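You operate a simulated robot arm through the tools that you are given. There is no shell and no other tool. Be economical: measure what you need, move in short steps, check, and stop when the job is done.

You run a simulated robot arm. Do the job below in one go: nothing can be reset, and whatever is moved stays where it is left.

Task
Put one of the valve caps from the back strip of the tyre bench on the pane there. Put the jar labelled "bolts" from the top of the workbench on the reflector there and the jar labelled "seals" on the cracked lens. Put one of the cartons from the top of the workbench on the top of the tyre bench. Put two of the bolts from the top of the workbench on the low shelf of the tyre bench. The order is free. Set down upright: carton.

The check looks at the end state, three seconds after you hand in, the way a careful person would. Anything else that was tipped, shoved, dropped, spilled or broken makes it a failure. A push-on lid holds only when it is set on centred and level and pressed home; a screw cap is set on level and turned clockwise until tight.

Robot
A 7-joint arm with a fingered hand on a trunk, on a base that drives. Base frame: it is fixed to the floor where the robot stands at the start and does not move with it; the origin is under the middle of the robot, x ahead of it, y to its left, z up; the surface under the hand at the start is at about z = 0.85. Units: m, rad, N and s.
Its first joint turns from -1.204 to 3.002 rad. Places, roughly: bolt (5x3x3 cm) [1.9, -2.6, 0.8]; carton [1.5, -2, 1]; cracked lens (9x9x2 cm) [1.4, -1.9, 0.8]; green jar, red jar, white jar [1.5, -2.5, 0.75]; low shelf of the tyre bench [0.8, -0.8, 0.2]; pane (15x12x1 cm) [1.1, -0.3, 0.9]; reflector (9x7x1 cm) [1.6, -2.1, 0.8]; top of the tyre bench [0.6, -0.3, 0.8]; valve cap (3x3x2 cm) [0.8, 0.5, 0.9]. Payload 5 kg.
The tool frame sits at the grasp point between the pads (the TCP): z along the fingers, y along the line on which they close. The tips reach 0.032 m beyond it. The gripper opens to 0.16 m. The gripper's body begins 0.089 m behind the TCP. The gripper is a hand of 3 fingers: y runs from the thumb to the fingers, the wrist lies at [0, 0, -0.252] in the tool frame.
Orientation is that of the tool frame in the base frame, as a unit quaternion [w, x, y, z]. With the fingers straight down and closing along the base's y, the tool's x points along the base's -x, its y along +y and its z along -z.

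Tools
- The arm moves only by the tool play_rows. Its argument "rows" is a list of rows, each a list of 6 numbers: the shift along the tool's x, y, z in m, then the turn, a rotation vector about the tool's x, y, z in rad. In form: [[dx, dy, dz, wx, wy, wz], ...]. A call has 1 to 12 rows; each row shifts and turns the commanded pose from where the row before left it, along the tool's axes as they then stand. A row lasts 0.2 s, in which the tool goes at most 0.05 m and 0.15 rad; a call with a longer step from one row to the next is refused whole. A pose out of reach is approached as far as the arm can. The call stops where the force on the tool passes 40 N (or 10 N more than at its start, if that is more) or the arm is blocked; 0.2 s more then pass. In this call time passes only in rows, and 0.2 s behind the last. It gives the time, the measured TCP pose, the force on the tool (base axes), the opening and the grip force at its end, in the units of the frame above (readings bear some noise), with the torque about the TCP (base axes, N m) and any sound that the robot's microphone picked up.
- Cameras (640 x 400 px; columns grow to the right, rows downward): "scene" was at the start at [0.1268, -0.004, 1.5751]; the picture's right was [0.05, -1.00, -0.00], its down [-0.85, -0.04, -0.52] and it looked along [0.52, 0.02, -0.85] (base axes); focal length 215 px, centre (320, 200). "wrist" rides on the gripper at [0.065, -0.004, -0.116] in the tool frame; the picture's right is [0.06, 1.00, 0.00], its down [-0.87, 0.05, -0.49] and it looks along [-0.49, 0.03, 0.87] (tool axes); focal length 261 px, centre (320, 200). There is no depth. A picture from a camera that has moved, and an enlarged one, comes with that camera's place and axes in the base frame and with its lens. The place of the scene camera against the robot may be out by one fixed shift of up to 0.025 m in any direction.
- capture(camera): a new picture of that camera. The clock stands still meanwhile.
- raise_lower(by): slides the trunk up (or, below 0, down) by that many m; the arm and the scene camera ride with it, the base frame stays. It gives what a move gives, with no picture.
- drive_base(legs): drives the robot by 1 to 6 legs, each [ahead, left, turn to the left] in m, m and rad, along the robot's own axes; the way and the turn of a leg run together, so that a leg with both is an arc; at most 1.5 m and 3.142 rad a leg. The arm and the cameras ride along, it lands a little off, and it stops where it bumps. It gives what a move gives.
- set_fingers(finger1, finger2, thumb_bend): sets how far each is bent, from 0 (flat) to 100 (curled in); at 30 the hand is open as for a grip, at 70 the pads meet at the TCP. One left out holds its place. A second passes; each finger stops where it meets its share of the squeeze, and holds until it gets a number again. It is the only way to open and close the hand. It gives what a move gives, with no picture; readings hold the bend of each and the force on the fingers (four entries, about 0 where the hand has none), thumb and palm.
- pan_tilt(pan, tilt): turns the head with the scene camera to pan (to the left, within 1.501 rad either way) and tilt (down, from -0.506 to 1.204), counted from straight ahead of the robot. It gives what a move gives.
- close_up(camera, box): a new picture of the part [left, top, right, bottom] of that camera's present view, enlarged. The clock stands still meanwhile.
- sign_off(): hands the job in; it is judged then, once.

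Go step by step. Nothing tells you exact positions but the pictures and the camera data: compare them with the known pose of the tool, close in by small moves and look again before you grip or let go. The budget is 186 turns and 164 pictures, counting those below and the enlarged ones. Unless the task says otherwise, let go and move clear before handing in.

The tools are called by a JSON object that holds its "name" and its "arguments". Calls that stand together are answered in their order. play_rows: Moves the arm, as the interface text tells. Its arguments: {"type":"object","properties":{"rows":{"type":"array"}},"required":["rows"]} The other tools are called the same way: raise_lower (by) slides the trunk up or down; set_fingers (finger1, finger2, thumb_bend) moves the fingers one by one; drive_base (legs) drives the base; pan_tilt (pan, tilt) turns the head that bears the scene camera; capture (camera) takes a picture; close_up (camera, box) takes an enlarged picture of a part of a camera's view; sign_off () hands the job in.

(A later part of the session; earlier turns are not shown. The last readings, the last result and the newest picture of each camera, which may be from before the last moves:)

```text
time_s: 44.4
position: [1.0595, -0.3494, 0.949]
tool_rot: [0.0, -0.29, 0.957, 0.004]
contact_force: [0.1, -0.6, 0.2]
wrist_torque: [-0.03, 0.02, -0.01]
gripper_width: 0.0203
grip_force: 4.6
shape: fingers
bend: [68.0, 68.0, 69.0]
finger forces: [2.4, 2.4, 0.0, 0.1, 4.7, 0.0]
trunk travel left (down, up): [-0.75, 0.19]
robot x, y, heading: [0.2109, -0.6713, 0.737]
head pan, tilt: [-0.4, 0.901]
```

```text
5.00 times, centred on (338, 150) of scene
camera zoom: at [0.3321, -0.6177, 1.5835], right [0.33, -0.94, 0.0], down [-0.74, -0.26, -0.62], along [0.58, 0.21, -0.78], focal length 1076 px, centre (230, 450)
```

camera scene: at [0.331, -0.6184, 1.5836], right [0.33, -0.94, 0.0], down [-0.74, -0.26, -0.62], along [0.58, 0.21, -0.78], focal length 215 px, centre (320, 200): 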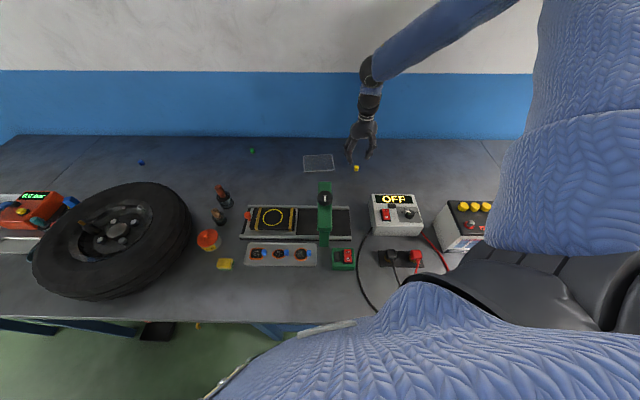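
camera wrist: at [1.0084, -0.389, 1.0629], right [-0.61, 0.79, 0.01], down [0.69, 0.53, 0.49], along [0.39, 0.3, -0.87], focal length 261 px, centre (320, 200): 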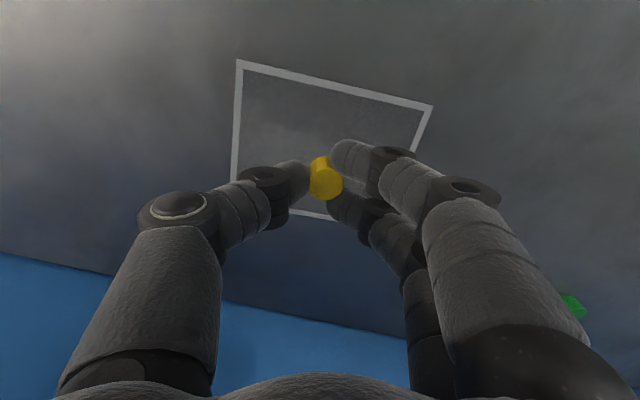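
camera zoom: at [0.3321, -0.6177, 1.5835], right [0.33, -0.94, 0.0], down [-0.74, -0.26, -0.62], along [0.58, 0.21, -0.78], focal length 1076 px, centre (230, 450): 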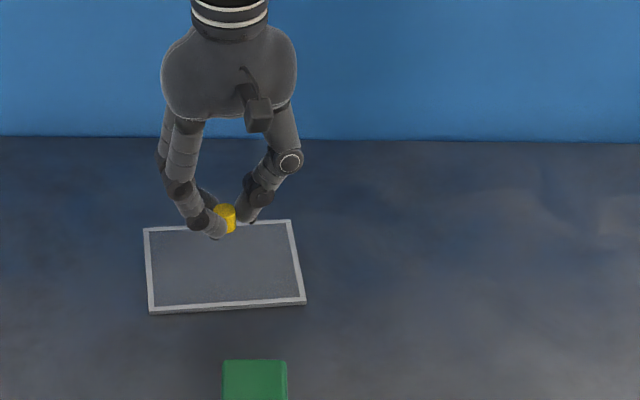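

Cap is over the pane's middle. Lower gently till contact.

{"name": "play_rows", "arguments": {"rows": [[0, 0, 0.02, 0, 0, 0], [0, 0, 0.02, 0, 0, 0], [0, 0, 0.006, 0, 0, 0]]}}

{"name": "close_up", "arguments": {"camera": "scene", "box": [290, 130, 354, 170]}}

```text
time_s: 45.2
position: [1.0543, -0.367, 0.9207]
tool_rot: [0.0, -0.292, 0.956, 0.003]
contact_force: [-0.1, 0.4, 0.6]
wrist_torque: [0.01, -0.03, 0.01]
gripper_width: 0.0202
grip_force: 4.8
shape: fingers
bend: [68.0, 68.0, 69.0]
finger forces: [2.3, 2.4, 0.0, 0.0, 4.5, 0.0]
out of reach, approached as far as the arm can: row 1, 2, 3
trunk travel left (down, up): [-0.75, 0.19]
robot x, y, heading: [0.2158, -0.6687, 0.74]
head pan, tilt: [-0.4, 0.901]
```

```text
10.00 times, centred on (322, 150) of scene
camera zoom: at [0.3312, -0.6179, 1.5836], right [0.33, -0.94, 0.0], down [-0.74, -0.26, -0.62], along [0.58, 0.21, -0.78], focal length 2152 px, centre (300, 700)
```

zoom: 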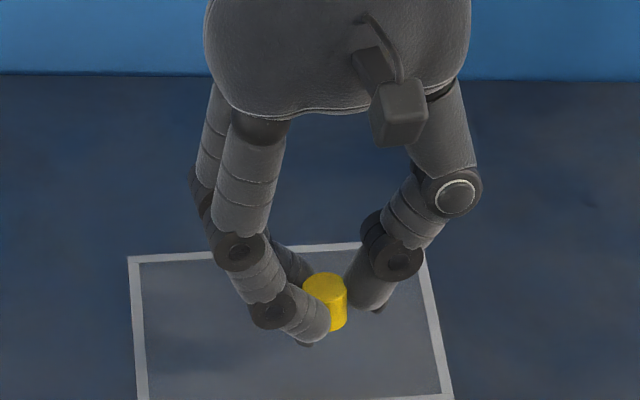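

Arm limit again to the left, but the cap is still well over the pane. Lower with the trunk instead.

{"name": "raise_lower", "arguments": {"by": -0.016}}

{"name": "raise_lower", "arguments": {"by": -0.005}}

{"name": "close_up", "arguments": {"camera": "scene", "box": [290, 130, 354, 170]}}

```text
time_s: 45.9
position: [1.0528, -0.3685, 0.9049]
tool_rot: [0.0, -0.292, 0.957, 0.004]
contact_force: [-0.1, 0.3, 0.2]
wrist_torque: [0.0, 0.0, 0.03]
gripper_width: 0.0202
grip_force: 4.6
shape: fingers
bend: [68.0, 68.0, 69.0]
finger forces: [2.3, 2.4, 0.1, 0.1, 4.6, 0.0]
trunk travel left (down, up): [-0.734, 0.206]
robot x, y, heading: [0.2118, -0.6687, 0.735]
head pan, tilt: [-0.4, 0.901]
```

```text
time_s: 46.4
position: [1.0531, -0.3675, 0.8999]
tool_rot: [0.0, -0.292, 0.956, 0.004]
contact_force: [-0.4, 0.4, 0.2]
wrist_torque: [0.02, -0.02, -0.01]
gripper_width: 0.0203
grip_force: 4.5
shape: fingers
bend: [68.0, 68.0, 69.0]
finger forces: [2.3, 2.4, 0.0, 0.0, 4.7, 0.0]
trunk travel left (down, up): [-0.729, 0.211]
robot x, y, heading: [0.2171, -0.671, 0.741]
head pan, tilt: [-0.4, 0.901]
```

```text
10.00 times, centred on (322, 150) of scene
camera zoom: at [0.3306, -0.6183, 1.5626], right [0.33, -0.94, 0.0], down [-0.74, -0.26, -0.62], along [0.59, 0.21, -0.78], focal length 2152 px, centre (300, 700)
```

zoom: 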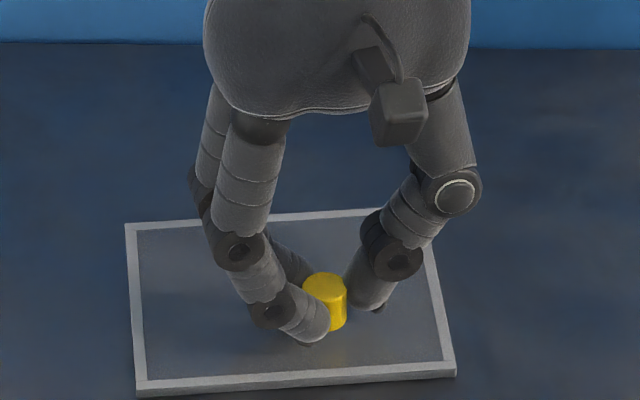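

{"name": "raise_lower", "arguments": {"by": -0.003}}

{"name": "raise_lower", "arguments": {"by": -0.002}}

```text
time_s: 46.9
position: [1.0531, -0.3688, 0.8957]
tool_rot: [0.0, -0.292, 0.956, 0.004]
contact_force: [0.4, -0.1, -0.4]
wrist_torque: [-0.02, 0.0, 0.01]
gripper_width: 0.0204
grip_force: 4.8
shape: fingers
bend: [68.0, 68.0, 69.0]
finger forces: [2.3, 2.3, 0.0, 0.0, 4.5, 0.0]
trunk travel left (down, up): [-0.726, 0.214]
robot x, y, heading: [0.2126, -0.6728, 0.74]
head pan, tilt: [-0.4, 0.901]
```

```text
time_s: 47.5
position: [1.0527, -0.3676, 0.8936]
tool_rot: [0.0, -0.291, 0.957, 0.004]
contact_force: [0.6, 0.3, -0.1]
wrist_torque: [0.02, 0.0, 0.0]
gripper_width: 0.0201
grip_force: 5.1
shape: fingers
bend: [68.0, 68.0, 69.0]
finger forces: [2.3, 2.4, 0.0, 0.0, 4.6, 0.0]
trunk travel left (down, up): [-0.724, 0.216]
robot x, y, heading: [0.2139, -0.6741, 0.739]
head pan, tilt: [-0.4, 0.901]
```

{"name": "raise_lower", "arguments": {"by": -0.002}}

{"name": "raise_lower", "arguments": {"by": -0.0015}}

```text
time_s: 48.0
position: [1.0526, -0.3677, 0.8927]
tool_rot: [0.0, -0.292, 0.956, 0.004]
contact_force: [0.0, 0.0, 0.0]
wrist_torque: [0.0, -0.01, 0.02]
gripper_width: 0.0203
grip_force: 5.2
shape: fingers
bend: [68.0, 68.0, 69.0]
finger forces: [2.4, 2.6, 0.0, 0.0, 5.0, 0.1]
trunk travel left (down, up): [-0.722, 0.218]
robot x, y, heading: [0.2154, -0.6686, 0.742]
head pan, tilt: [-0.4, 0.901]
```

```text
time_s: 48.5
position: [1.0529, -0.3675, 0.8932]
tool_rot: [0.0, -0.291, 0.957, 0.004]
contact_force: [-0.8, -0.9, 4.3]
wrist_torque: [0.01, 0.03, -0.02]
gripper_width: 0.02
grip_force: 5.9
shape: fingers
bend: [68.0, 68.0, 69.0]
finger forces: [2.7, 2.9, 0.0, 0.0, 5.9, 0.0]
trunk travel left (down, up): [-0.721, 0.219]
robot x, y, heading: [0.215, -0.6716, 0.739]
head pan, tilt: [-0.4, 0.901]
```

Contact. Release slowly and rise with the trunk.

{"name": "set_fingers", "arguments": {"finger1": 62, "finger2": 62, "thumb_bend": 62}}

{"name": "set_fingers", "arguments": {"finger1": 54, "finger2": 54, "thumb_bend": 54}}

{"name": "raise_lower", "arguments": {"by": 0.2}}

{"name": "capture", "arguments": {"camera": "scene"}}

{"name": "capture", "arguments": {"camera": "wrist"}}

```text
time_s: 49.5
position: [1.0522, -0.3667, 0.8934]
tool_rot: [0.002, -0.292, 0.956, 0.004]
contact_force: [4.2, 3.8, 25.2]
wrist_torque: [0.07, -0.11, 0.04]
gripper_width: 0.0321
grip_force: 12.5
shape: fingers
bend: [64.0, 63.0, 64.0]
finger forces: [5.9, 5.3, 0.0, 0.1, 13.3, 0.0]
trunk travel left (down, up): [-0.721, 0.219]
robot x, y, heading: [0.2119, -0.6672, 0.744]
head pan, tilt: [-0.4, 0.901]
```

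```text
time_s: 50.0
position: [1.0514, -0.3665, 0.8954]
tool_rot: [0.003, -0.291, 0.957, 0.005]
contact_force: [-5.5, 2.1, 25.2]
wrist_torque: [-0.63, -0.09, -0.15]
gripper_width: 0.063
grip_force: 12.4
shape: fingers
bend: [54.0, 54.0, 57.0]
finger forces: [3.2, 0.0, 0.0, 0.0, 21.4, 0.0]
trunk travel left (down, up): [-0.721, 0.219]
robot x, y, heading: [0.2125, -0.6687, 0.744]
head pan, tilt: [-0.4, 0.901]
stopped: the force on the tool passed its limit at 42 N (the readings are from after the stop); the commanded pose is now the measured one
```

```text
time_s: 52.2
position: [1.0544, -0.3674, 1.0924]
tool_rot: [0.001, -0.292, 0.956, 0.005]
contact_force: [-0.6, 0.8, -0.4]
wrist_torque: [0.02, 0.01, -0.01]
gripper_width: 0.0703
grip_force: 0.1
shape: fingers
bend: [54.0, 54.0, 54.0]
finger forces: [0.1, 0.0, 0.0, 0.0, 0.0, 0.0]
trunk travel left (down, up): [-0.921, 0.019]
robot x, y, heading: [0.2142, -0.6701, 0.74]
head pan, tilt: [-0.4, 0.901]
```

```text
130 pictures are left
camera scene: at [0.3311, -0.6182, 1.754], right [0.33, -0.94, 0.0], down [-0.74, -0.26, -0.62], along [0.58, 0.21, -0.78], focal length 215 px, centre (320, 200)
```

scene: 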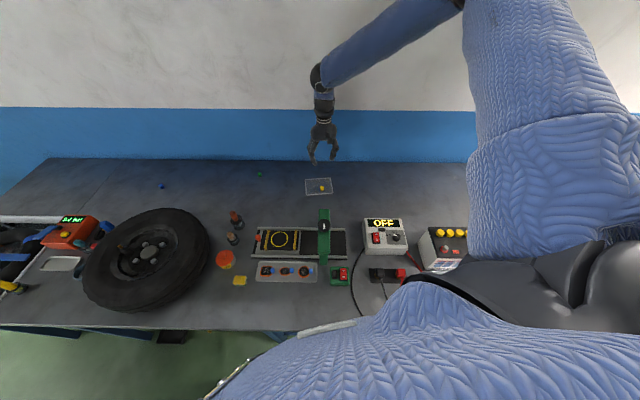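

```text
129 pictures are left
camera wrist: at [1.0019, -0.4075, 1.2066], right [-0.61, 0.79, 0.01], down [0.69, 0.53, 0.5], along [0.39, 0.31, -0.87], focal length 261 px, centre (320, 200)
```

wrist: 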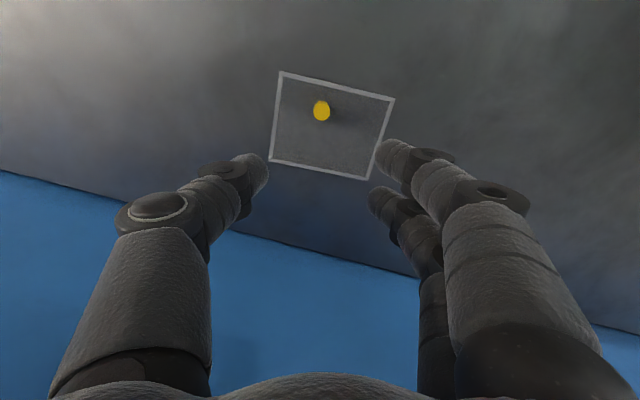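

{"name": "close_up", "arguments": {"camera": "scene", "box": [288, 166, 352, 206]}}

{"name": "pan_tilt", "arguments": {"pan": -1.4, "tilt": 0.4}}

{"name": "capture", "arguments": {"camera": "scene"}}

```text
10.00 times, centred on (320, 186) of scene
camera zoom: at [0.3311, -0.6182, 1.754], right [0.33, -0.94, 0.0], down [-0.74, -0.26, -0.62], along [0.58, 0.21, -0.78], focal length 2152 px, centre (320, 340)
```

zoom: 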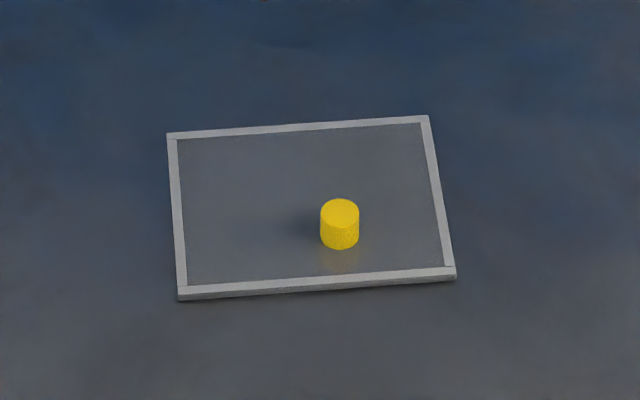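

```text
time_s: 53.4
position: [1.0543, -0.3673, 1.0919]
tool_rot: [0.001, -0.291, 0.957, 0.004]
contact_force: [0.1, 0.0, 0.0]
wrist_torque: [0.0, -0.01, 0.0]
gripper_width: 0.0702
grip_force: 0.0
shape: fingers
bend: [54.0, 54.0, 54.0]
finger forces: [0.0, 0.0, 0.0, 0.0, 0.0, 0.0]
trunk travel left (down, up): [-0.921, 0.019]
robot x, y, heading: [0.215, -0.6721, 0.742]
head pan, tilt: [-1.4, 0.4]
```

```text
127 pictures are left
camera scene: at [0.3333, -0.7001, 1.797], right [-0.61, -0.79, 0.0], down [-0.31, 0.24, -0.92], along [0.73, -0.56, -0.39], focal length 215 px, centre (320, 200)
```

scene: 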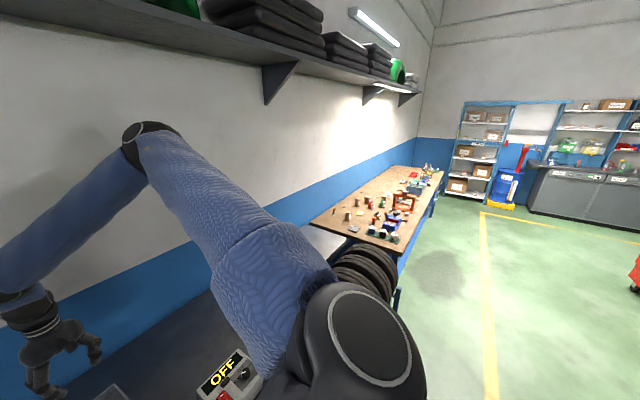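

Cap stands on the pane. The workbench is beyond the tyres; zoom in.

{"name": "close_up", "arguments": {"camera": "scene", "box": [300, 150, 460, 250]}}

```text
4.00 times, centred on (380, 200) of scene
camera zoom: at [0.3333, -0.7001, 1.797], right [-0.61, -0.79, 0.0], down [-0.31, 0.24, -0.92], along [0.73, -0.56, -0.39], focal length 861 px, centre (80, 200)
```

zoom: 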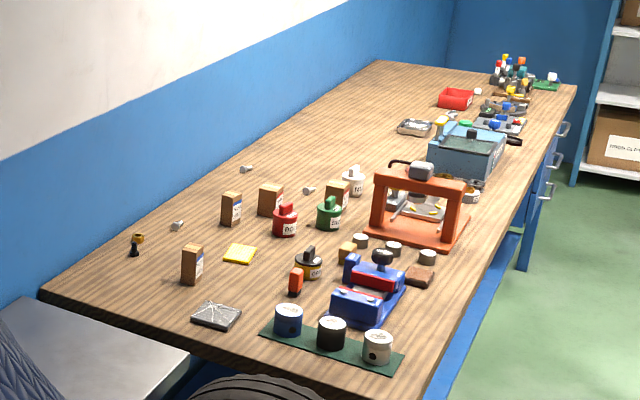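

Cap done. Now raise and retract the arm before driving along the benches to the workbench.

{"name": "play_rows", "arguments": {"rows": [[0.02, 0, -0.04, 0, 0, 0], [0.03, 0.0, -0.035, 0, 0, 0], [0.04, 0.0, -0.025, 0, 0, 0], [0.045, 0, -0.015, 0, 0, 0], [0.045, 0, -0.01, 0, 0, 0], [0.045, 0, 0, 0, 0, 0], [0.045, -0.01, 0, 0, 0, 0], [0.045, -0.02, 0, 0, 0, 0]]}}

{"name": "drive_base", "arguments": {"legs": [[0, 0, 0.35]]}}

{"name": "capture", "arguments": {"camera": "scene"}}

```text
time_s: 55.2
position: [0.8067, -0.5672, 1.2144]
tool_rot: [0.001, -0.292, 0.956, 0.006]
contact_force: [0.1, -0.5, 1.5]
wrist_torque: [0.05, -0.01, -0.01]
gripper_width: 0.0707
grip_force: 0.1
shape: fingers
bend: [54.0, 54.0, 54.0]
finger forces: [0.1, 0.1, 0.0, 0.1, 0.1, 0.0]
trunk travel left (down, up): [-0.921, 0.019]
robot x, y, heading: [0.212, -0.6695, 0.741]
head pan, tilt: [-1.4, 0.4]
```

```text
time_s: 56.7
position: [0.7328, -0.3639, 1.2155]
tool_rot: [0.0, -0.458, 0.889, 0.004]
contact_force: [0.8, -0.5, 0.4]
wrist_torque: [-0.03, -0.02, -0.02]
gripper_width: 0.0707
grip_force: 0.0
shape: fingers
bend: [54.0, 54.0, 54.0]
finger forces: [0.0, 0.1, 0.0, 0.1, 0.1, 0.1]
trunk travel left (down, up): [-0.921, 0.019]
robot x, y, heading: [0.2173, -0.6696, 1.107]
head pan, tilt: [-1.4, 0.4]
```

```text
125 pictures are left
camera scene: at [0.334, -0.6598, 1.7971], right [-0.29, -0.96, 0.0], down [-0.37, 0.11, -0.92], along [0.88, -0.27, -0.39], focal length 215 px, centre (320, 200)
```

scene: 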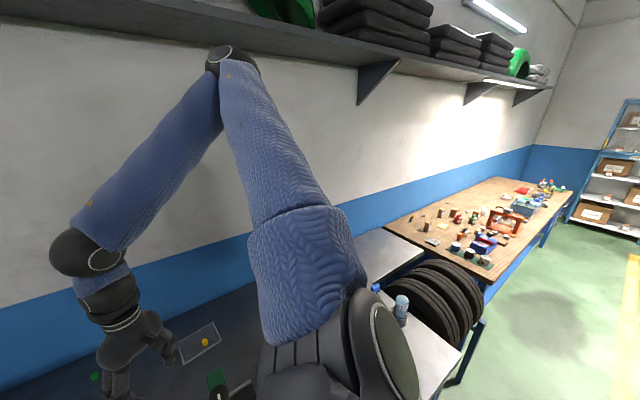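

Drive along the benches in two legs, slightly away from the edge, watching.

{"name": "drive_base", "arguments": {"legs": [[-0.7, -0.574, 0]]}}

{"name": "capture", "arguments": {"camera": "scene"}}

```text
time_s: 61.5
position: [0.9332, -1.2541, 1.2146]
tool_rot: [0.0, -0.458, 0.889, 0.004]
contact_force: [-1.2, -0.6, 0.2]
wrist_torque: [0.0, 0.0, 0.02]
gripper_width: 0.0708
grip_force: 0.0
shape: fingers
bend: [54.0, 54.0, 54.0]
finger forces: [0.0, 0.1, 0.1, 0.0, 0.0, 0.0]
trunk travel left (down, up): [-0.921, 0.019]
robot x, y, heading: [0.4152, -1.5644, 1.105]
head pan, tilt: [-1.4, 0.4]
```

```text
124 pictures are left
camera scene: at [0.5357, -1.5499, 1.7971], right [-0.29, -0.96, 0.0], down [-0.37, 0.11, -0.92], along [0.88, -0.27, -0.39], focal length 215 px, centre (320, 200)
```

scene: 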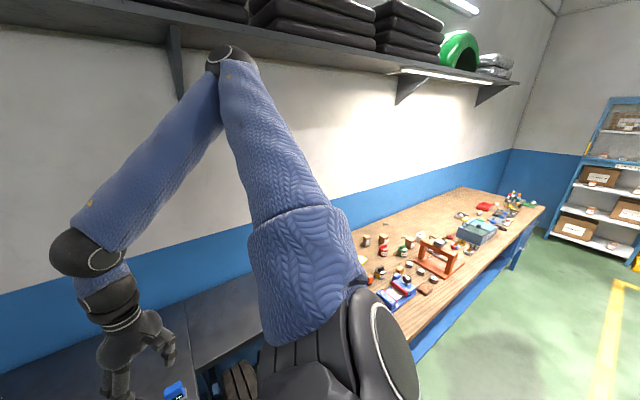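

{"name": "drive_base", "arguments": {"legs": [[-0.56, -0.57, 0]]}}

{"name": "pan_tilt", "arguments": {"pan": -0.8, "tilt": 0.9}}

{"name": "capture", "arguments": {"camera": "scene"}}

```text
time_s: 65.8
position: [1.1929, -2.0037, 1.2145]
tool_rot: [-0.001, -0.462, 0.887, 0.004]
contact_force: [0.0, 0.5, 0.4]
wrist_torque: [-0.01, 0.01, 0.04]
gripper_width: 0.0706
grip_force: 0.1
shape: fingers
bend: [54.0, 54.0, 54.0]
finger forces: [0.0, 0.0, 0.1, 0.0, 0.1, 0.0]
trunk travel left (down, up): [-0.921, 0.019]
robot x, y, heading: [0.6782, -2.3119, 1.111]
head pan, tilt: [-1.4, 0.4]
```

```text
time_s: 66.8
position: [1.193, -2.0032, 1.2151]
tool_rot: [-0.001, -0.463, 0.887, 0.004]
contact_force: [-0.3, -0.9, -0.3]
wrist_torque: [-0.02, 0.02, 0.05]
gripper_width: 0.0705
grip_force: 0.1
shape: fingers
bend: [54.0, 54.0, 54.0]
finger forces: [0.1, 0.0, 0.0, 0.0, 0.0, 0.0]
trunk travel left (down, up): [-0.921, 0.019]
robot x, y, heading: [0.6817, -2.3181, 1.116]
head pan, tilt: [-0.799, 0.901]
```

```text
123 pictures are left
camera scene: at [0.7805, -2.255, 1.7541], right [0.31, -0.95, 0.0], down [-0.75, -0.24, -0.62], along [0.59, 0.19, -0.78], focal length 215 px, centre (320, 200)
```

scene: 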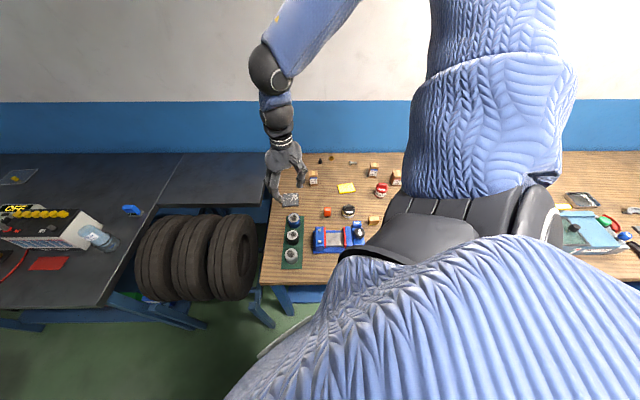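

{"name": "close_up", "arguments": {"camera": "scene", "box": [260, 145, 420, 245]}}

{"name": "capture", "arguments": {"camera": "wrist"}}

```text
4.00 times, centred on (340, 195) of scene
camera zoom: at [0.7805, -2.255, 1.7541], right [0.31, -0.95, 0.0], down [-0.75, -0.24, -0.62], along [0.59, 0.19, -0.78], focal length 861 px, centre (240, 220)
```

zoom: 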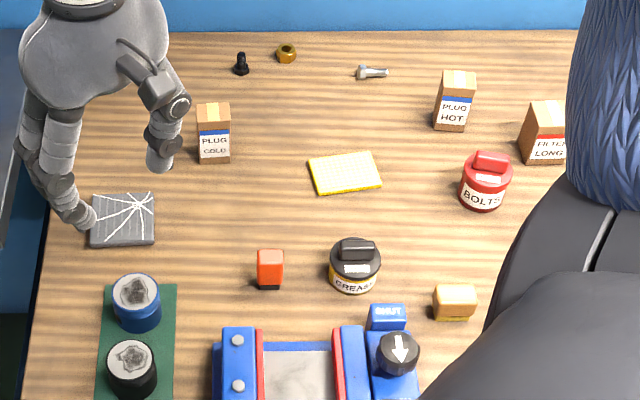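

```text
121 pictures are left
camera wrist: at [1.1597, -2.0609, 1.329], right [-0.85, 0.52, 0.01], down [0.45, 0.74, 0.5], along [0.25, 0.43, -0.87], focal length 261 px, centre (320, 200)
```

wrist: 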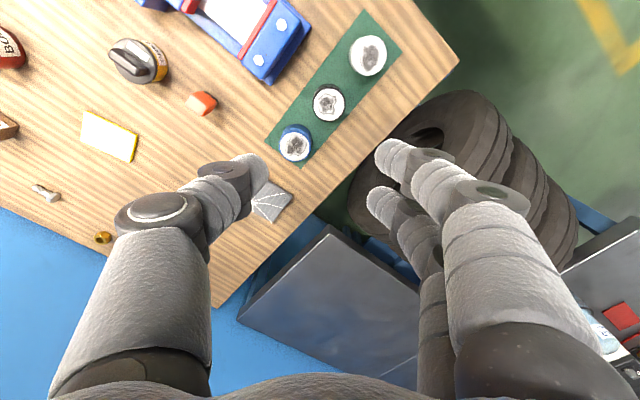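

I see: red BOLTS jar, yellow reflector, cracked lens at the corner, PLUG COLD / PLUG HOT cartons, a silver bolt near the back. I move the base a bit closer to the bench, then look from a clearer angle.

{"name": "drive_base", "arguments": {"legs": [[0.071, -0.07, 0]]}}

{"name": "pan_tilt", "arguments": {"pan": -1.45, "tilt": 0.8}}

{"name": "capture", "arguments": {"camera": "scene"}}

```text
time_s: 68.0
position: [1.2892, -1.9733, 1.2136]
tool_rot: [0.0, -0.462, 0.887, 0.003]
contact_force: [1.2, -0.5, 0.6]
wrist_torque: [-0.05, 0.04, -0.02]
gripper_width: 0.0706
grip_force: 0.0
shape: fingers
bend: [54.0, 54.0, 54.0]
finger forces: [0.1, 0.0, 0.1, 0.0, 0.1, 0.0]
trunk travel left (down, up): [-0.921, 0.019]
robot x, y, heading: [0.7759, -2.284, 1.108]
head pan, tilt: [-0.799, 0.901]
```

```text
time_s: 69.0
position: [1.2879, -1.9736, 1.2147]
tool_rot: [0.0, -0.462, 0.887, 0.003]
contact_force: [-0.1, 0.7, -0.3]
wrist_torque: [0.0, -0.01, -0.03]
gripper_width: 0.0704
grip_force: 0.2
shape: fingers
bend: [54.0, 54.0, 54.0]
finger forces: [0.1, 0.1, 0.1, 0.0, 0.0, 0.0]
trunk travel left (down, up): [-0.921, 0.019]
robot x, y, heading: [0.7714, -2.2869, 1.116]
head pan, tilt: [-1.45, 0.799]
```

```text
120 pictures are left
camera scene: at [0.8795, -2.2746, 1.762], right [-0.33, -0.94, 0.0], down [-0.68, 0.24, -0.7], along [0.66, -0.23, -0.72], focal length 215 px, centre (320, 200)
```

scene: 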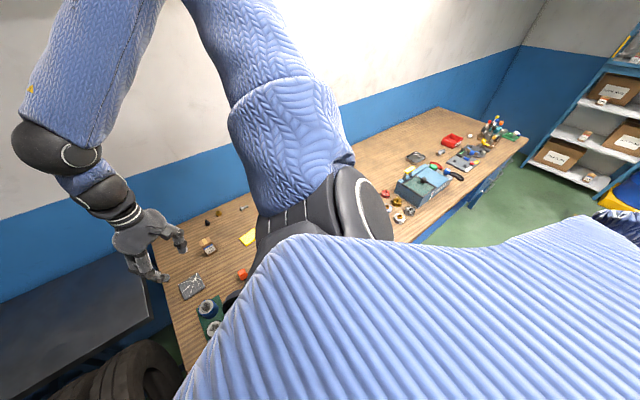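

Use the wrist camera: swing the hand over the jars.

{"name": "play_rows", "arguments": {"rows": [[0.0133, -0.039, 0, 0, 0, 0], [0.0133, -0.039, 0, 0, 0, 0], [0.0133, -0.039, 0, 0, 0, 0], [0.0133, -0.039, 0, 0, 0, 0], [0.0133, -0.039, 0, 0, 0, 0], [0.0133, -0.039, 0, 0, 0, 0], [0.0133, -0.039, 0, 0, 0, 0], [0.0133, -0.039, 0, 0, 0, 0], [0.0133, -0.039, 0, 0, 0, 0]]}}

{"name": "capture", "arguments": {"camera": "wrist"}}

{"name": "pan_tilt", "arguments": {"pan": -0.6, "tilt": 0.9}}

{"name": "capture", "arguments": {"camera": "scene"}}

```text
time_s: 71.0
position: [1.5116, -2.2756, 1.2132]
tool_rot: [0.001, -0.462, 0.887, 0.005]
contact_force: [-0.7, -0.2, 1.0]
wrist_torque: [0.01, 0.02, -0.02]
gripper_width: 0.0705
grip_force: 0.0
shape: fingers
bend: [54.0, 54.0, 54.0]
finger forces: [0.0, 0.1, 0.0, 0.0, 0.0, 0.1]
trunk travel left (down, up): [-0.921, 0.019]
robot x, y, heading: [0.7736, -2.2868, 1.114]
head pan, tilt: [-1.45, 0.799]
```

```text
119 pictures are left
camera wrist: at [1.4781, -2.3322, 1.3276], right [-0.85, 0.52, 0.01], down [0.45, 0.74, 0.5], along [0.25, 0.43, -0.87], focal length 261 px, centre (320, 200)
```

wrist: 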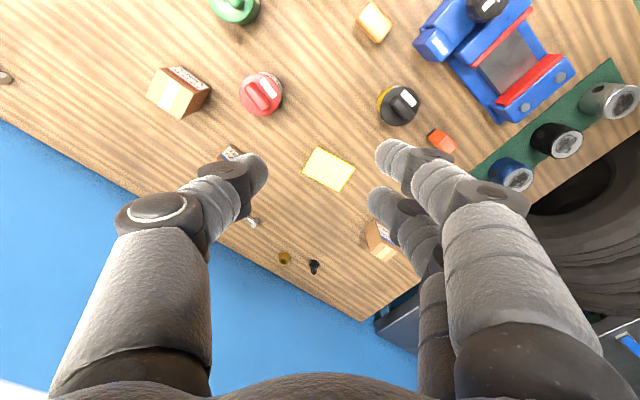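

```text
time_s: 72.2
position: [1.5115, -2.2747, 1.2123]
tool_rot: [0.0, -0.463, 0.886, 0.003]
contact_force: [0.2, 0.1, 0.1]
wrist_torque: [-0.01, -0.02, 0.03]
gripper_width: 0.0706
grip_force: 0.0
shape: fingers
bend: [54.0, 54.0, 54.0]
finger forces: [0.1, 0.0, 0.0, 0.1, 0.0, 0.0]
trunk travel left (down, up): [-0.921, 0.019]
robot x, y, heading: [0.7758, -2.2828, 1.115]
head pan, tilt: [-0.6, 0.901]
```

```text
118 pictures are left
camera scene: at [0.8697, -2.2111, 1.7541], right [0.49, -0.87, 0.0], down [-0.68, -0.38, -0.62], along [0.54, 0.3, -0.78], focal length 215 px, centre (320, 200)
```

scene: 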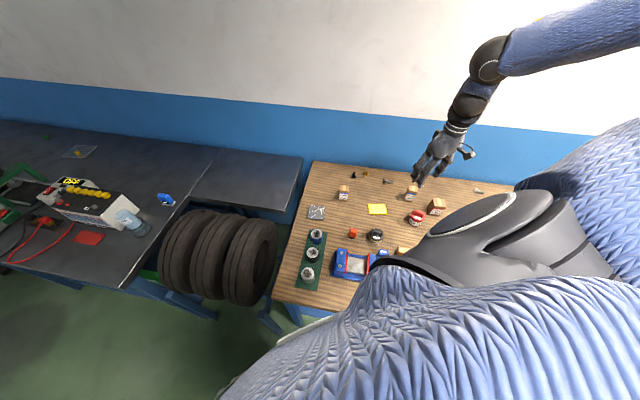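

Lower the trunk to see closer; then yaw the hand so it closes along the bench.

{"name": "raise_lower", "arguments": {"by": -0.15}}

{"name": "capture", "arguments": {"camera": "wrist"}}

```text
time_s: 73.9
position: [1.5106, -2.2742, 1.063]
tool_rot: [0.0, -0.463, 0.887, 0.005]
contact_force: [-0.5, -0.1, 0.5]
wrist_torque: [0.03, -0.01, 0.01]
gripper_width: 0.0704
grip_force: 0.0
shape: fingers
bend: [54.0, 54.0, 54.0]
finger forces: [0.1, 0.1, 0.0, 0.0, 0.1, 0.0]
trunk travel left (down, up): [-0.771, 0.169]
robot x, y, heading: [0.7702, -2.2879, 1.114]
head pan, tilt: [-0.6, 0.901]
```

```text
117 pictures are left
camera wrist: at [1.4775, -2.3313, 1.1777], right [-0.85, 0.52, 0.01], down [0.45, 0.74, 0.5], along [0.25, 0.43, -0.87], focal length 261 px, centre (320, 200)
```

wrist: 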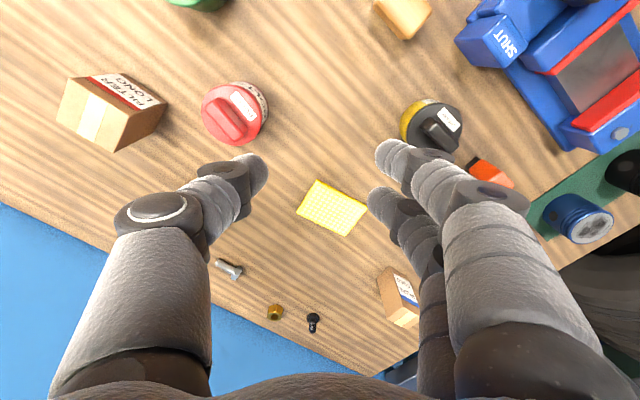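

Triangulating two wrist views: table ≈ 0.84–0.85, BOLTS jar at about (1.58, -2.326) with top ≈ 0.90, reflector at about (1.571, -2.143). Move over the jar, set the hand opening, and check.

{"name": "play_rows", "arguments": {"rows": [[0.001, -0.044, 0, 0, 0, 0], [0.001, -0.043, 0, 0, 0, 0], [0, 0, 0.03, 0, 0, 0]]}}

{"name": "set_fingers", "arguments": {"finger1": 42, "finger2": 42, "thumb_bend": 42}}

{"name": "capture", "arguments": {"camera": "wrist"}}

```text
time_s: 74.7
position: [1.5845, -2.3288, 1.032]
tool_rot: [0.0, -0.463, 0.887, 0.005]
contact_force: [-1.0, 0.3, 0.8]
wrist_torque: [0.02, 0.01, 0.0]
gripper_width: 0.0707
grip_force: 0.0
shape: fingers
bend: [54.0, 54.0, 54.0]
finger forces: [0.1, 0.0, 0.0, 0.0, 0.1, 0.0]
trunk travel left (down, up): [-0.771, 0.169]
robot x, y, heading: [0.7732, -2.2859, 1.11]
head pan, tilt: [-0.6, 0.901]
```

```text
time_s: 75.7
position: [1.5844, -2.3274, 1.0308]
tool_rot: [0.0, -0.463, 0.886, 0.004]
contact_force: [1.0, -0.3, 0.2]
wrist_torque: [-0.01, 0.02, 0.01]
gripper_width: 0.1194
grip_force: 0.1
shape: fingers
bend: [42.0, 42.0, 42.0]
finger forces: [0.0, 0.0, 0.0, 0.0, 0.0, 0.0]
trunk travel left (down, up): [-0.771, 0.169]
robot x, y, heading: [0.7764, -2.2871, 1.106]
head pan, tilt: [-0.6, 0.901]
```

```text
116 pictures are left
camera wrist: at [1.5509, -2.385, 1.1459], right [-0.85, 0.52, 0.01], down [0.45, 0.74, 0.5], along [0.25, 0.43, -0.87], focal length 261 px, centre (320, 200)
```

wrist: 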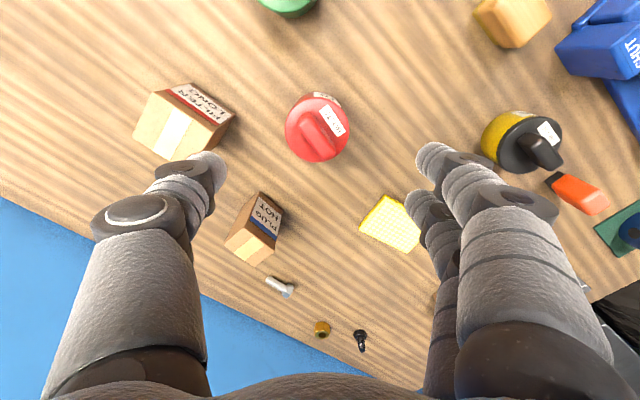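

Well centred, but the thumb would pass close to the FILTER carton; turn the hand 0.3 rad and narrow slightly.

{"name": "play_rows", "arguments": {"rows": [[0, 0, 0, 0, 0, -0.15], [0, 0, 0, 0, 0, -0.15], [0, 0, 0.03, 0, 0, 0]]}}

{"name": "set_fingers", "arguments": {"finger1": 45, "finger2": 45, "thumb_bend": 45}}

{"name": "capture", "arguments": {"camera": "wrist"}}

```text
time_s: 76.5
position: [1.5832, -2.3262, 1.0012]
tool_rot: [0.0, -0.59, 0.807, 0.005]
contact_force: [0.9, 1.0, 0.4]
wrist_torque: [-0.02, 0.05, 0.01]
gripper_width: 0.1199
grip_force: 0.1
shape: fingers
bend: [42.0, 42.0, 42.0]
finger forces: [0.1, 0.0, 0.0, 0.0, 0.0, 0.1]
trunk travel left (down, up): [-0.771, 0.169]
robot x, y, heading: [0.7722, -2.2874, 1.112]
head pan, tilt: [-0.6, 0.901]
```

```text
time_s: 77.5
position: [1.5824, -2.327, 1.0031]
tool_rot: [0.001, -0.59, 0.808, 0.004]
contact_force: [-1.0, 0.0, 0.5]
wrist_torque: [-0.01, 0.05, 0.01]
gripper_width: 0.1086
grip_force: 0.1
shape: fingers
bend: [45.0, 45.0, 45.0]
finger forces: [0.0, 0.1, 0.0, 0.1, 0.1, 0.1]
trunk travel left (down, up): [-0.771, 0.169]
robot x, y, heading: [0.7743, -2.2839, 1.115]
head pan, tilt: [-0.6, 0.901]
```

```text
115 pictures are left
camera wrist: at [1.5669, -2.3904, 1.1164], right [-0.97, 0.24, 0.01], down [0.21, 0.84, 0.5], along [0.12, 0.48, -0.87], focal length 261 px, centre (320, 200)
```

wrist: 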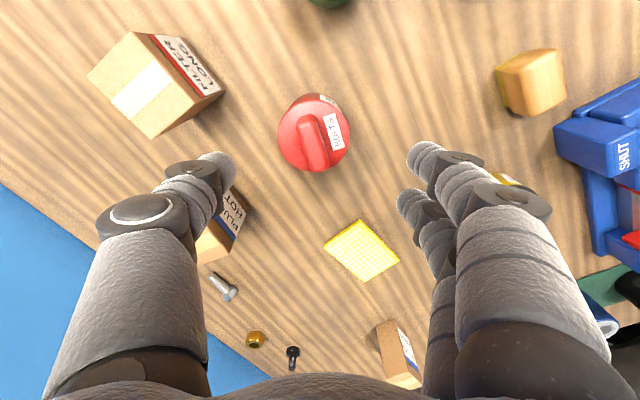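

{"name": "play_rows", "arguments": {"rows": [[0.005, -0.005, 0.02, 0, 0, 0], [0, 0, 0.03, 0, 0, 0], [0, 0, 0.03, 0, 0, 0]]}}

{"name": "capture", "arguments": {"camera": "wrist"}}

{"name": "close_up", "arguments": {"camera": "scene", "box": [370, 150, 498, 230]}}

```text
time_s: 78.3
position: [1.5845, -2.3316, 0.9202]
tool_rot: [0.0, -0.589, 0.808, 0.004]
contact_force: [0.8, 0.2, -1.0]
wrist_torque: [0.01, 0.04, 0.02]
gripper_width: 0.1084
grip_force: 0.1
shape: fingers
bend: [45.0, 45.0, 45.0]
finger forces: [0.0, 0.0, 0.0, 0.0, 0.0, 0.1]
trunk travel left (down, up): [-0.771, 0.169]
robot x, y, heading: [0.7746, -2.2902, 1.116]
head pan, tilt: [-0.6, 0.901]
```

```text
114 pictures are left
camera wrist: at [1.569, -2.3953, 1.0345], right [-0.97, 0.24, 0.01], down [0.22, 0.84, 0.5], along [0.12, 0.48, -0.87], focal length 261 px, centre (320, 200)
```

wrist: 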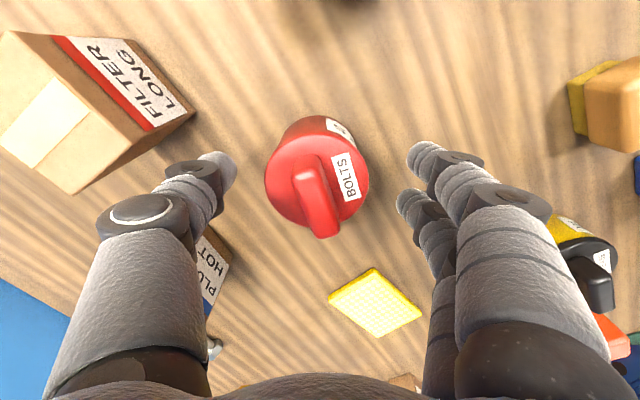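

```text
5.00 times, centred on (434, 190) of scene
camera zoom: at [0.8709, -2.2111, 1.6041], right [0.49, -0.87, 0.0], down [-0.68, -0.38, -0.62], along [0.54, 0.3, -0.78], focal length 1076 px, centre (-250, 250)
```

zoom: 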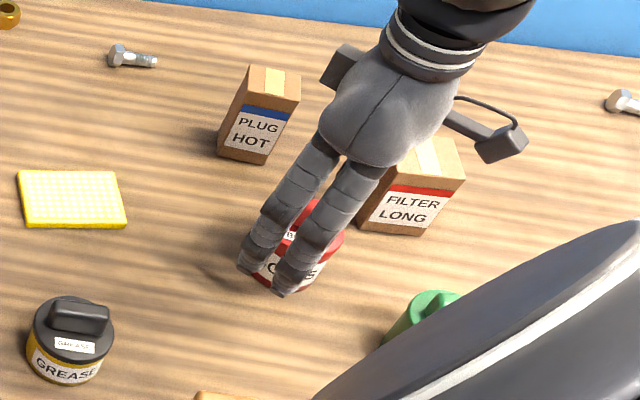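

Clear on both sides. Lower the last bit.

{"name": "play_rows", "arguments": {"rows": [[0, 0, 0.015, 0, 0, 0], [0, 0, 0.01, 0, 0, 0], [0, 0, 0.005, 0, 0, 0]]}}

{"name": "capture", "arguments": {"camera": "wrist"}}

{"name": "close_up", "arguments": {"camera": "scene", "box": [386, 170, 466, 220]}}

```text
time_s: 79.1
position: [1.5834, -2.3302, 0.8924]
tool_rot: [0.001, -0.59, 0.808, 0.004]
contact_force: [-0.1, 0.0, 0.3]
wrist_torque: [-0.01, -0.01, -0.01]
gripper_width: 0.1085
grip_force: 0.1
shape: fingers
bend: [45.0, 45.0, 45.0]
finger forces: [0.1, 0.0, 0.0, 0.0, 0.0, 0.0]
trunk travel left (down, up): [-0.771, 0.169]
robot x, y, heading: [0.7778, -2.2852, 1.115]
head pan, tilt: [-0.6, 0.901]
```

```text
112 pictures are left
camera wrist: at [1.5685, -2.3949, 1.0059], right [-0.97, 0.24, 0.01], down [0.21, 0.84, 0.5], along [0.12, 0.48, -0.87], focal length 261 px, centre (320, 200)
```

wrist: 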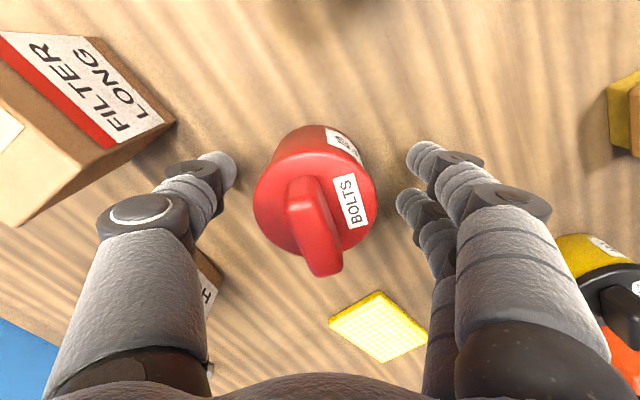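

```text
8.00 times, centred on (426, 195) of scene
camera zoom: at [0.87, -2.2109, 1.6041], right [0.49, -0.87, 0.0], down [-0.68, -0.38, -0.62], along [0.54, 0.3, -0.78], focal length 1721 px, centre (-528, 240)
```

zoom: 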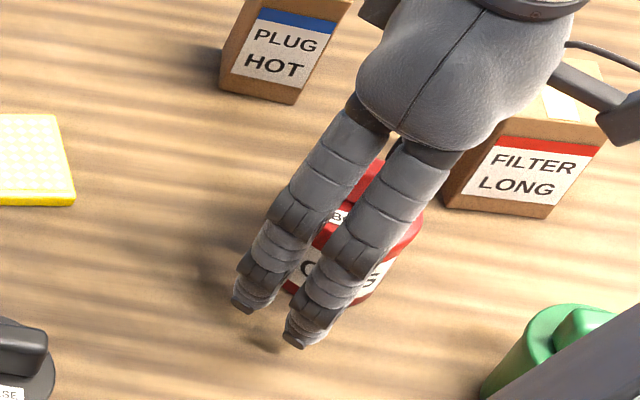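

{"name": "play_rows", "arguments": {"rows": [[0, 0, 0.008, 0, 0, 0], [0, 0, 0.006, 0, 0, 0]]}}

{"name": "close_up", "arguments": {"camera": "scene", "box": [386, 170, 466, 220]}}

```text
time_s: 79.7
position: [1.5831, -2.3303, 0.8788]
tool_rot: [0.001, -0.59, 0.807, 0.005]
contact_force: [-1.5, -0.8, 8.7]
wrist_torque: [-0.27, -0.52, -0.04]
gripper_width: 0.109
grip_force: 4.2
shape: fingers
bend: [45.0, 45.0, 45.0]
finger forces: [0.4, 0.0, 0.0, 0.1, 8.8, 0.1]
trunk travel left (down, up): [-0.771, 0.169]
robot x, y, heading: [0.7738, -2.2841, 1.116]
head pan, tilt: [-0.6, 0.901]
```

```text
8.00 times, centred on (426, 195) of scene
camera zoom: at [0.8682, -2.2111, 1.6044], right [0.49, -0.87, 0.0], down [-0.68, -0.38, -0.62], along [0.54, 0.3, -0.78], focal length 1721 px, centre (-528, 240)
```

zoom: 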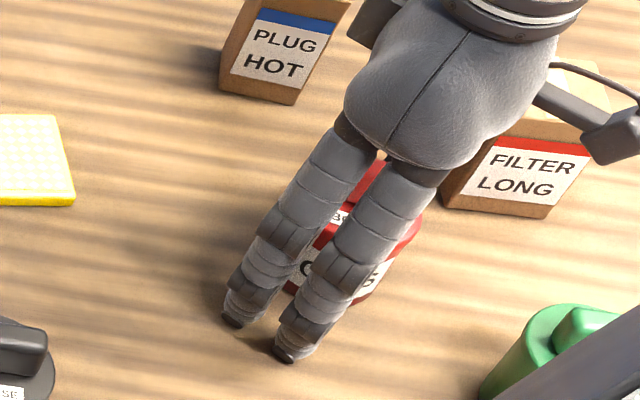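

Touched the table (≈0.842). Lift 4 mm and close.

{"name": "play_rows", "arguments": {"rows": [[0, 0, -0.004, 0, 0, 0]]}}

{"name": "set_fingers", "arguments": {"finger1": 56, "finger2": 56, "thumb_bend": 56}}

{"name": "capture", "arguments": {"camera": "wrist"}}

```text
time_s: 80.1
position: [1.5842, -2.33, 0.8826]
tool_rot: [0.002, -0.59, 0.807, 0.003]
contact_force: [-0.6, 0.2, 0.6]
wrist_torque: [0.03, -0.01, 0.01]
gripper_width: 0.1082
grip_force: 0.0
shape: fingers
bend: [45.0, 45.0, 45.0]
finger forces: [0.1, 0.0, 0.1, 0.0, 0.1, 0.1]
trunk travel left (down, up): [-0.771, 0.169]
robot x, y, heading: [0.7752, -2.2824, 1.113]
head pan, tilt: [-0.6, 0.901]
```

```text
time_s: 81.1
position: [1.5835, -2.3297, 0.8822]
tool_rot: [0.001, -0.59, 0.808, 0.004]
contact_force: [1.5, -0.4, 0.7]
wrist_torque: [-0.01, -0.02, -0.03]
gripper_width: 0.0654
grip_force: 0.6
shape: fingers
bend: [56.0, 56.0, 56.0]
finger forces: [0.0, 0.1, 0.0, 0.1, 1.3, 0.0]
trunk travel left (down, up): [-0.771, 0.169]
robot x, y, heading: [0.7743, -2.2892, 1.113]
head pan, tilt: [-0.6, 0.901]
```

```text
109 pictures are left
camera wrist: at [1.5686, -2.3951, 0.9963], right [-0.97, 0.24, 0.01], down [0.21, 0.84, 0.5], along [0.12, 0.48, -0.87], focal length 261 px, centre (320, 200)
```

wrist: 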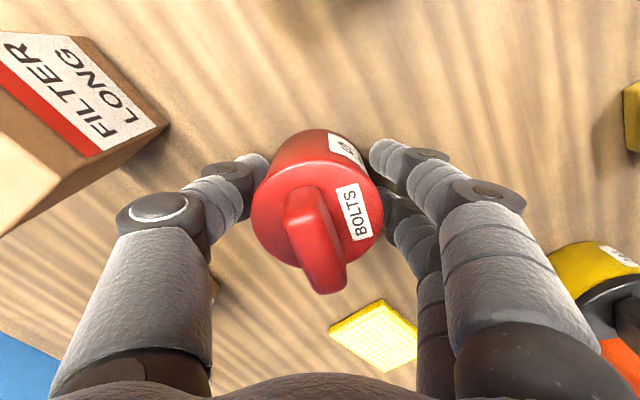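

{"name": "set_fingers", "arguments": {"finger1": 60, "finger2": 60, "thumb_bend": 60}}

{"name": "capture", "arguments": {"camera": "wrist"}}

```text
time_s: 82.1
position: [1.5838, -2.3303, 0.8822]
tool_rot: [0.001, -0.59, 0.808, 0.004]
contact_force: [0.7, -0.2, -0.4]
wrist_torque: [0.0, 0.04, 0.0]
gripper_width: 0.0578
grip_force: 4.9
shape: fingers
bend: [58.0, 57.0, 58.0]
finger forces: [1.7, 3.6, 0.0, 0.1, 5.2, 0.0]
trunk travel left (down, up): [-0.771, 0.169]
robot x, y, heading: [0.7765, -2.2843, 1.112]
head pan, tilt: [-0.6, 0.901]
```

```text
108 pictures are left
camera wrist: at [1.5686, -2.3951, 0.9962], right [-0.97, 0.24, 0.01], down [0.21, 0.84, 0.5], along [0.12, 0.48, -0.87], focal length 261 px, centre (320, 200)
```

wrist: 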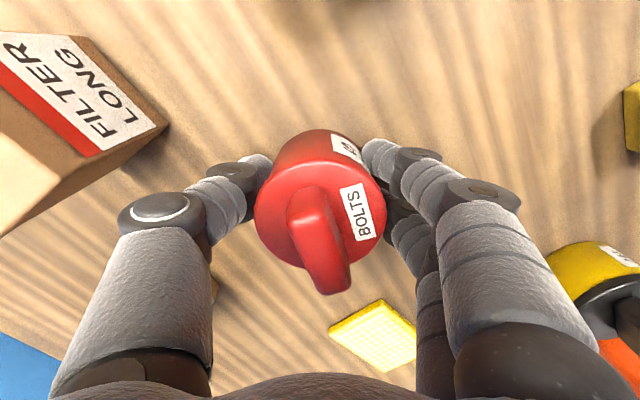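

{"name": "set_fingers", "arguments": {"finger1": 66, "finger2": 65, "thumb_bend": 66}}

{"name": "play_rows", "arguments": {"rows": [[0, 0, -0.01, 0, 0, 0], [0, 0, -0.02, 0, 0, 0]]}}

{"name": "capture", "arguments": {"camera": "wrist"}}

{"name": "close_up", "arguments": {"camera": "scene", "box": [370, 150, 498, 230]}}

```text
time_s: 83.1
position: [1.5832, -2.3301, 0.8817]
tool_rot: [0.0, -0.59, 0.808, 0.003]
contact_force: [0.2, 0.1, 0.9]
wrist_torque: [0.01, 0.04, 0.0]
gripper_width: 0.0559
grip_force: 14.7
shape: fingers
bend: [59.0, 57.0, 61.0]
finger forces: [7.3, 7.8, 0.0, 0.0, 14.6, 0.1]
trunk travel left (down, up): [-0.771, 0.169]
robot x, y, heading: [0.7723, -2.2861, 1.111]
head pan, tilt: [-0.6, 0.901]
```

```text
time_s: 83.7
position: [1.5814, -2.3316, 0.9135]
tool_rot: [0.001, -0.59, 0.808, 0.003]
contact_force: [-0.9, 1.0, -4.6]
wrist_torque: [-0.03, -0.04, -0.01]
gripper_width: 0.0556
grip_force: 14.9
shape: fingers
bend: [59.0, 57.0, 61.0]
finger forces: [7.3, 7.8, 0.0, 0.1, 14.5, 0.0]
trunk travel left (down, up): [-0.771, 0.169]
robot x, y, heading: [0.7724, -2.2879, 1.111]
head pan, tilt: [-0.6, 0.901]
```

```text
107 pictures are left
camera wrist: at [1.5666, -2.3956, 1.0279], right [-0.97, 0.24, 0.01], down [0.21, 0.84, 0.5], along [0.12, 0.48, -0.87], focal length 261 px, centre (320, 200)
```

wrist: 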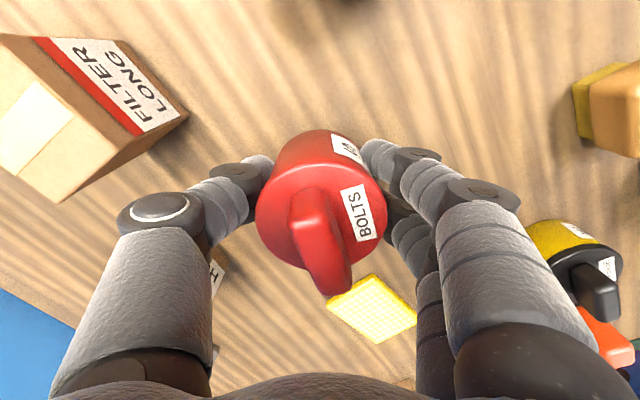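

```text
5.00 times, centred on (434, 190) of scene
camera zoom: at [0.8688, -2.211, 1.6041], right [0.49, -0.87, 0.0], down [-0.68, -0.38, -0.62], along [0.54, 0.3, -0.78], focal length 1076 px, centre (-250, 250)
```

zoom: 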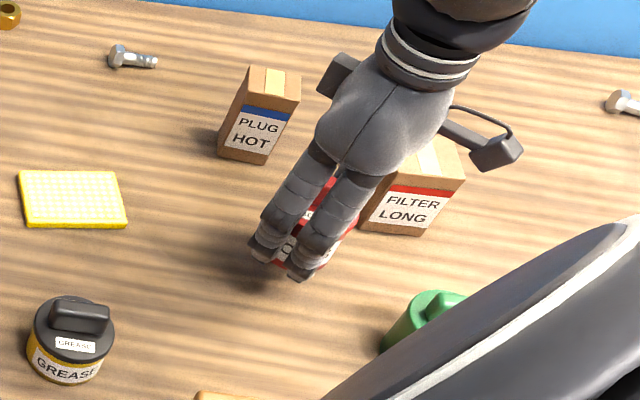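

Jar is held (about 0.5 kg). Lift high, shift over the reflector at about (1.568, -2.155).

{"name": "play_rows", "arguments": {"rows": [[0, 0, -0.04, 0, 0, 0], [0, 0, -0.04, 0, 0, 0], [0, 0, -0.04, 0, 0, 0], [-0.041, 0.0165, 0, 0, 0, 0], [-0.041, 0.0165, 0, 0, 0, 0], [-0.041, 0.0165, 0, 0, 0, 0], [-0.041, 0.0165, 0, 0, 0, 0]]}}

{"name": "capture", "arguments": {"camera": "wrist"}}

{"name": "close_up", "arguments": {"camera": "scene", "box": [322, 130, 482, 230]}}

```text
time_s: 85.3
position: [1.5688, -2.1571, 1.0308]
tool_rot: [0.0, -0.59, 0.807, 0.005]
contact_force: [0.7, -0.5, -4.9]
wrist_torque: [-0.03, 0.04, -0.02]
gripper_width: 0.0556
grip_force: 14.5
shape: fingers
bend: [59.0, 57.0, 61.0]
finger forces: [7.2, 7.9, 0.1, 0.0, 14.5, 0.0]
trunk travel left (down, up): [-0.771, 0.169]
robot x, y, heading: [0.7767, -2.284, 1.11]
head pan, tilt: [-0.6, 0.901]
```

```text
105 pictures are left
camera wrist: at [1.5535, -2.2211, 1.1447], right [-0.97, 0.25, 0.01], down [0.22, 0.84, 0.5], along [0.12, 0.48, -0.87], focal length 261 px, centre (320, 200)
```

wrist: 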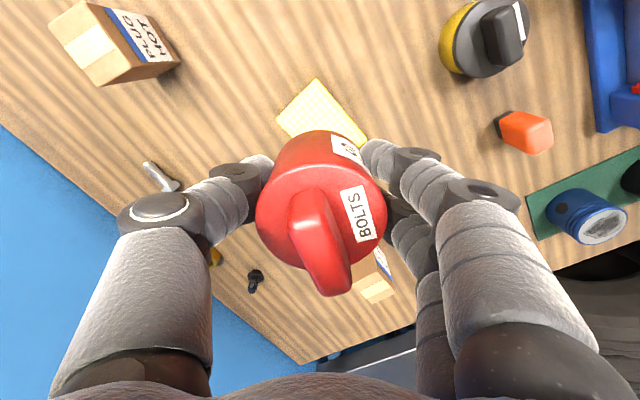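

```text
4.00 times, centred on (402, 180) of scene
camera zoom: at [0.8726, -2.21, 1.6039], right [0.49, -0.87, 0.0], down [-0.69, -0.38, -0.62], along [0.54, 0.3, -0.79], focal length 861 px, centre (-8, 280)
```

zoom: 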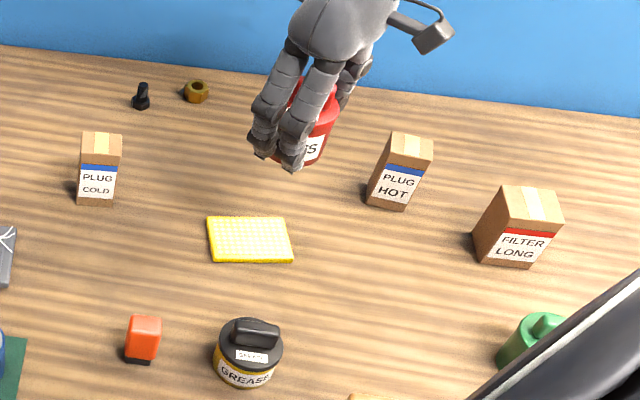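

Shift 8 mm and lower onto the reflector.

{"name": "play_rows", "arguments": {"rows": [[-0.007, 0.0024, 0.02, 0, 0, 0], [0, 0, 0.03, 0, 0, 0], [0, 0, 0.03, 0, 0, 0], [0, 0, 0.03, 0, 0, 0]]}}

{"name": "capture", "arguments": {"camera": "wrist"}}

{"name": "close_up", "arguments": {"camera": "scene", "box": [342, 140, 438, 200]}}

```text
time_s: 86.3
position: [1.5712, -2.1479, 0.9227]
tool_rot: [0.0, -0.589, 0.808, 0.003]
contact_force: [1.3, 0.0, -5.3]
wrist_torque: [-0.01, 0.03, -0.02]
gripper_width: 0.0555
grip_force: 14.4
shape: fingers
bend: [59.0, 57.0, 61.0]
finger forces: [7.1, 7.9, 0.0, 0.0, 14.4, 0.1]
trunk travel left (down, up): [-0.771, 0.169]
robot x, y, heading: [0.7763, -2.2861, 1.114]
head pan, tilt: [-0.6, 0.901]
```

```text
103 pictures are left
camera wrist: at [1.5554, -2.2123, 1.0368], right [-0.97, 0.24, 0.01], down [0.22, 0.84, 0.5], along [0.12, 0.48, -0.87], focal length 261 px, centre (320, 200)
```

wrist: 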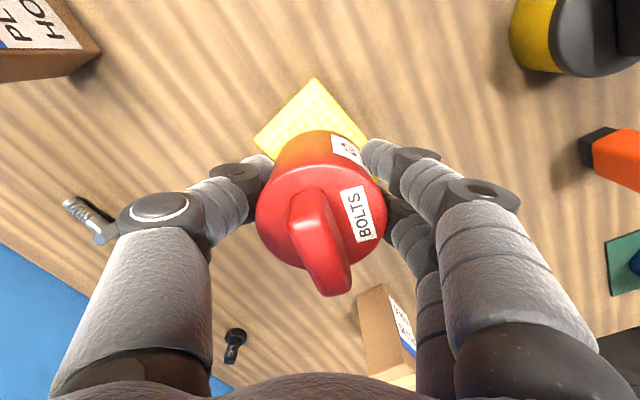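

```text
6.67 times, centred on (390, 170) of scene
camera zoom: at [0.8717, -2.2112, 1.604], right [0.49, -0.87, 0.0], down [-0.68, -0.38, -0.62], along [0.54, 0.3, -0.78], focal length 1434 px, centre (-147, 400)
```

zoom: 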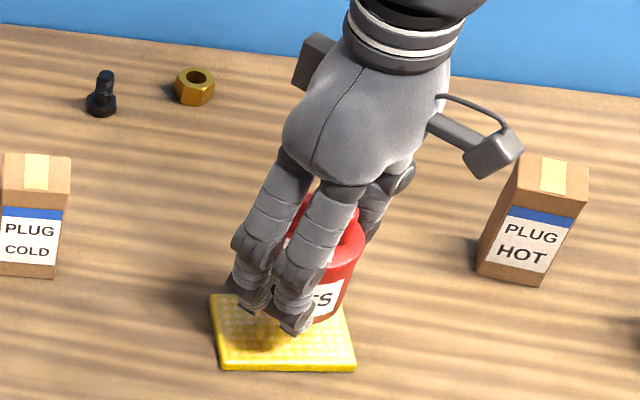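

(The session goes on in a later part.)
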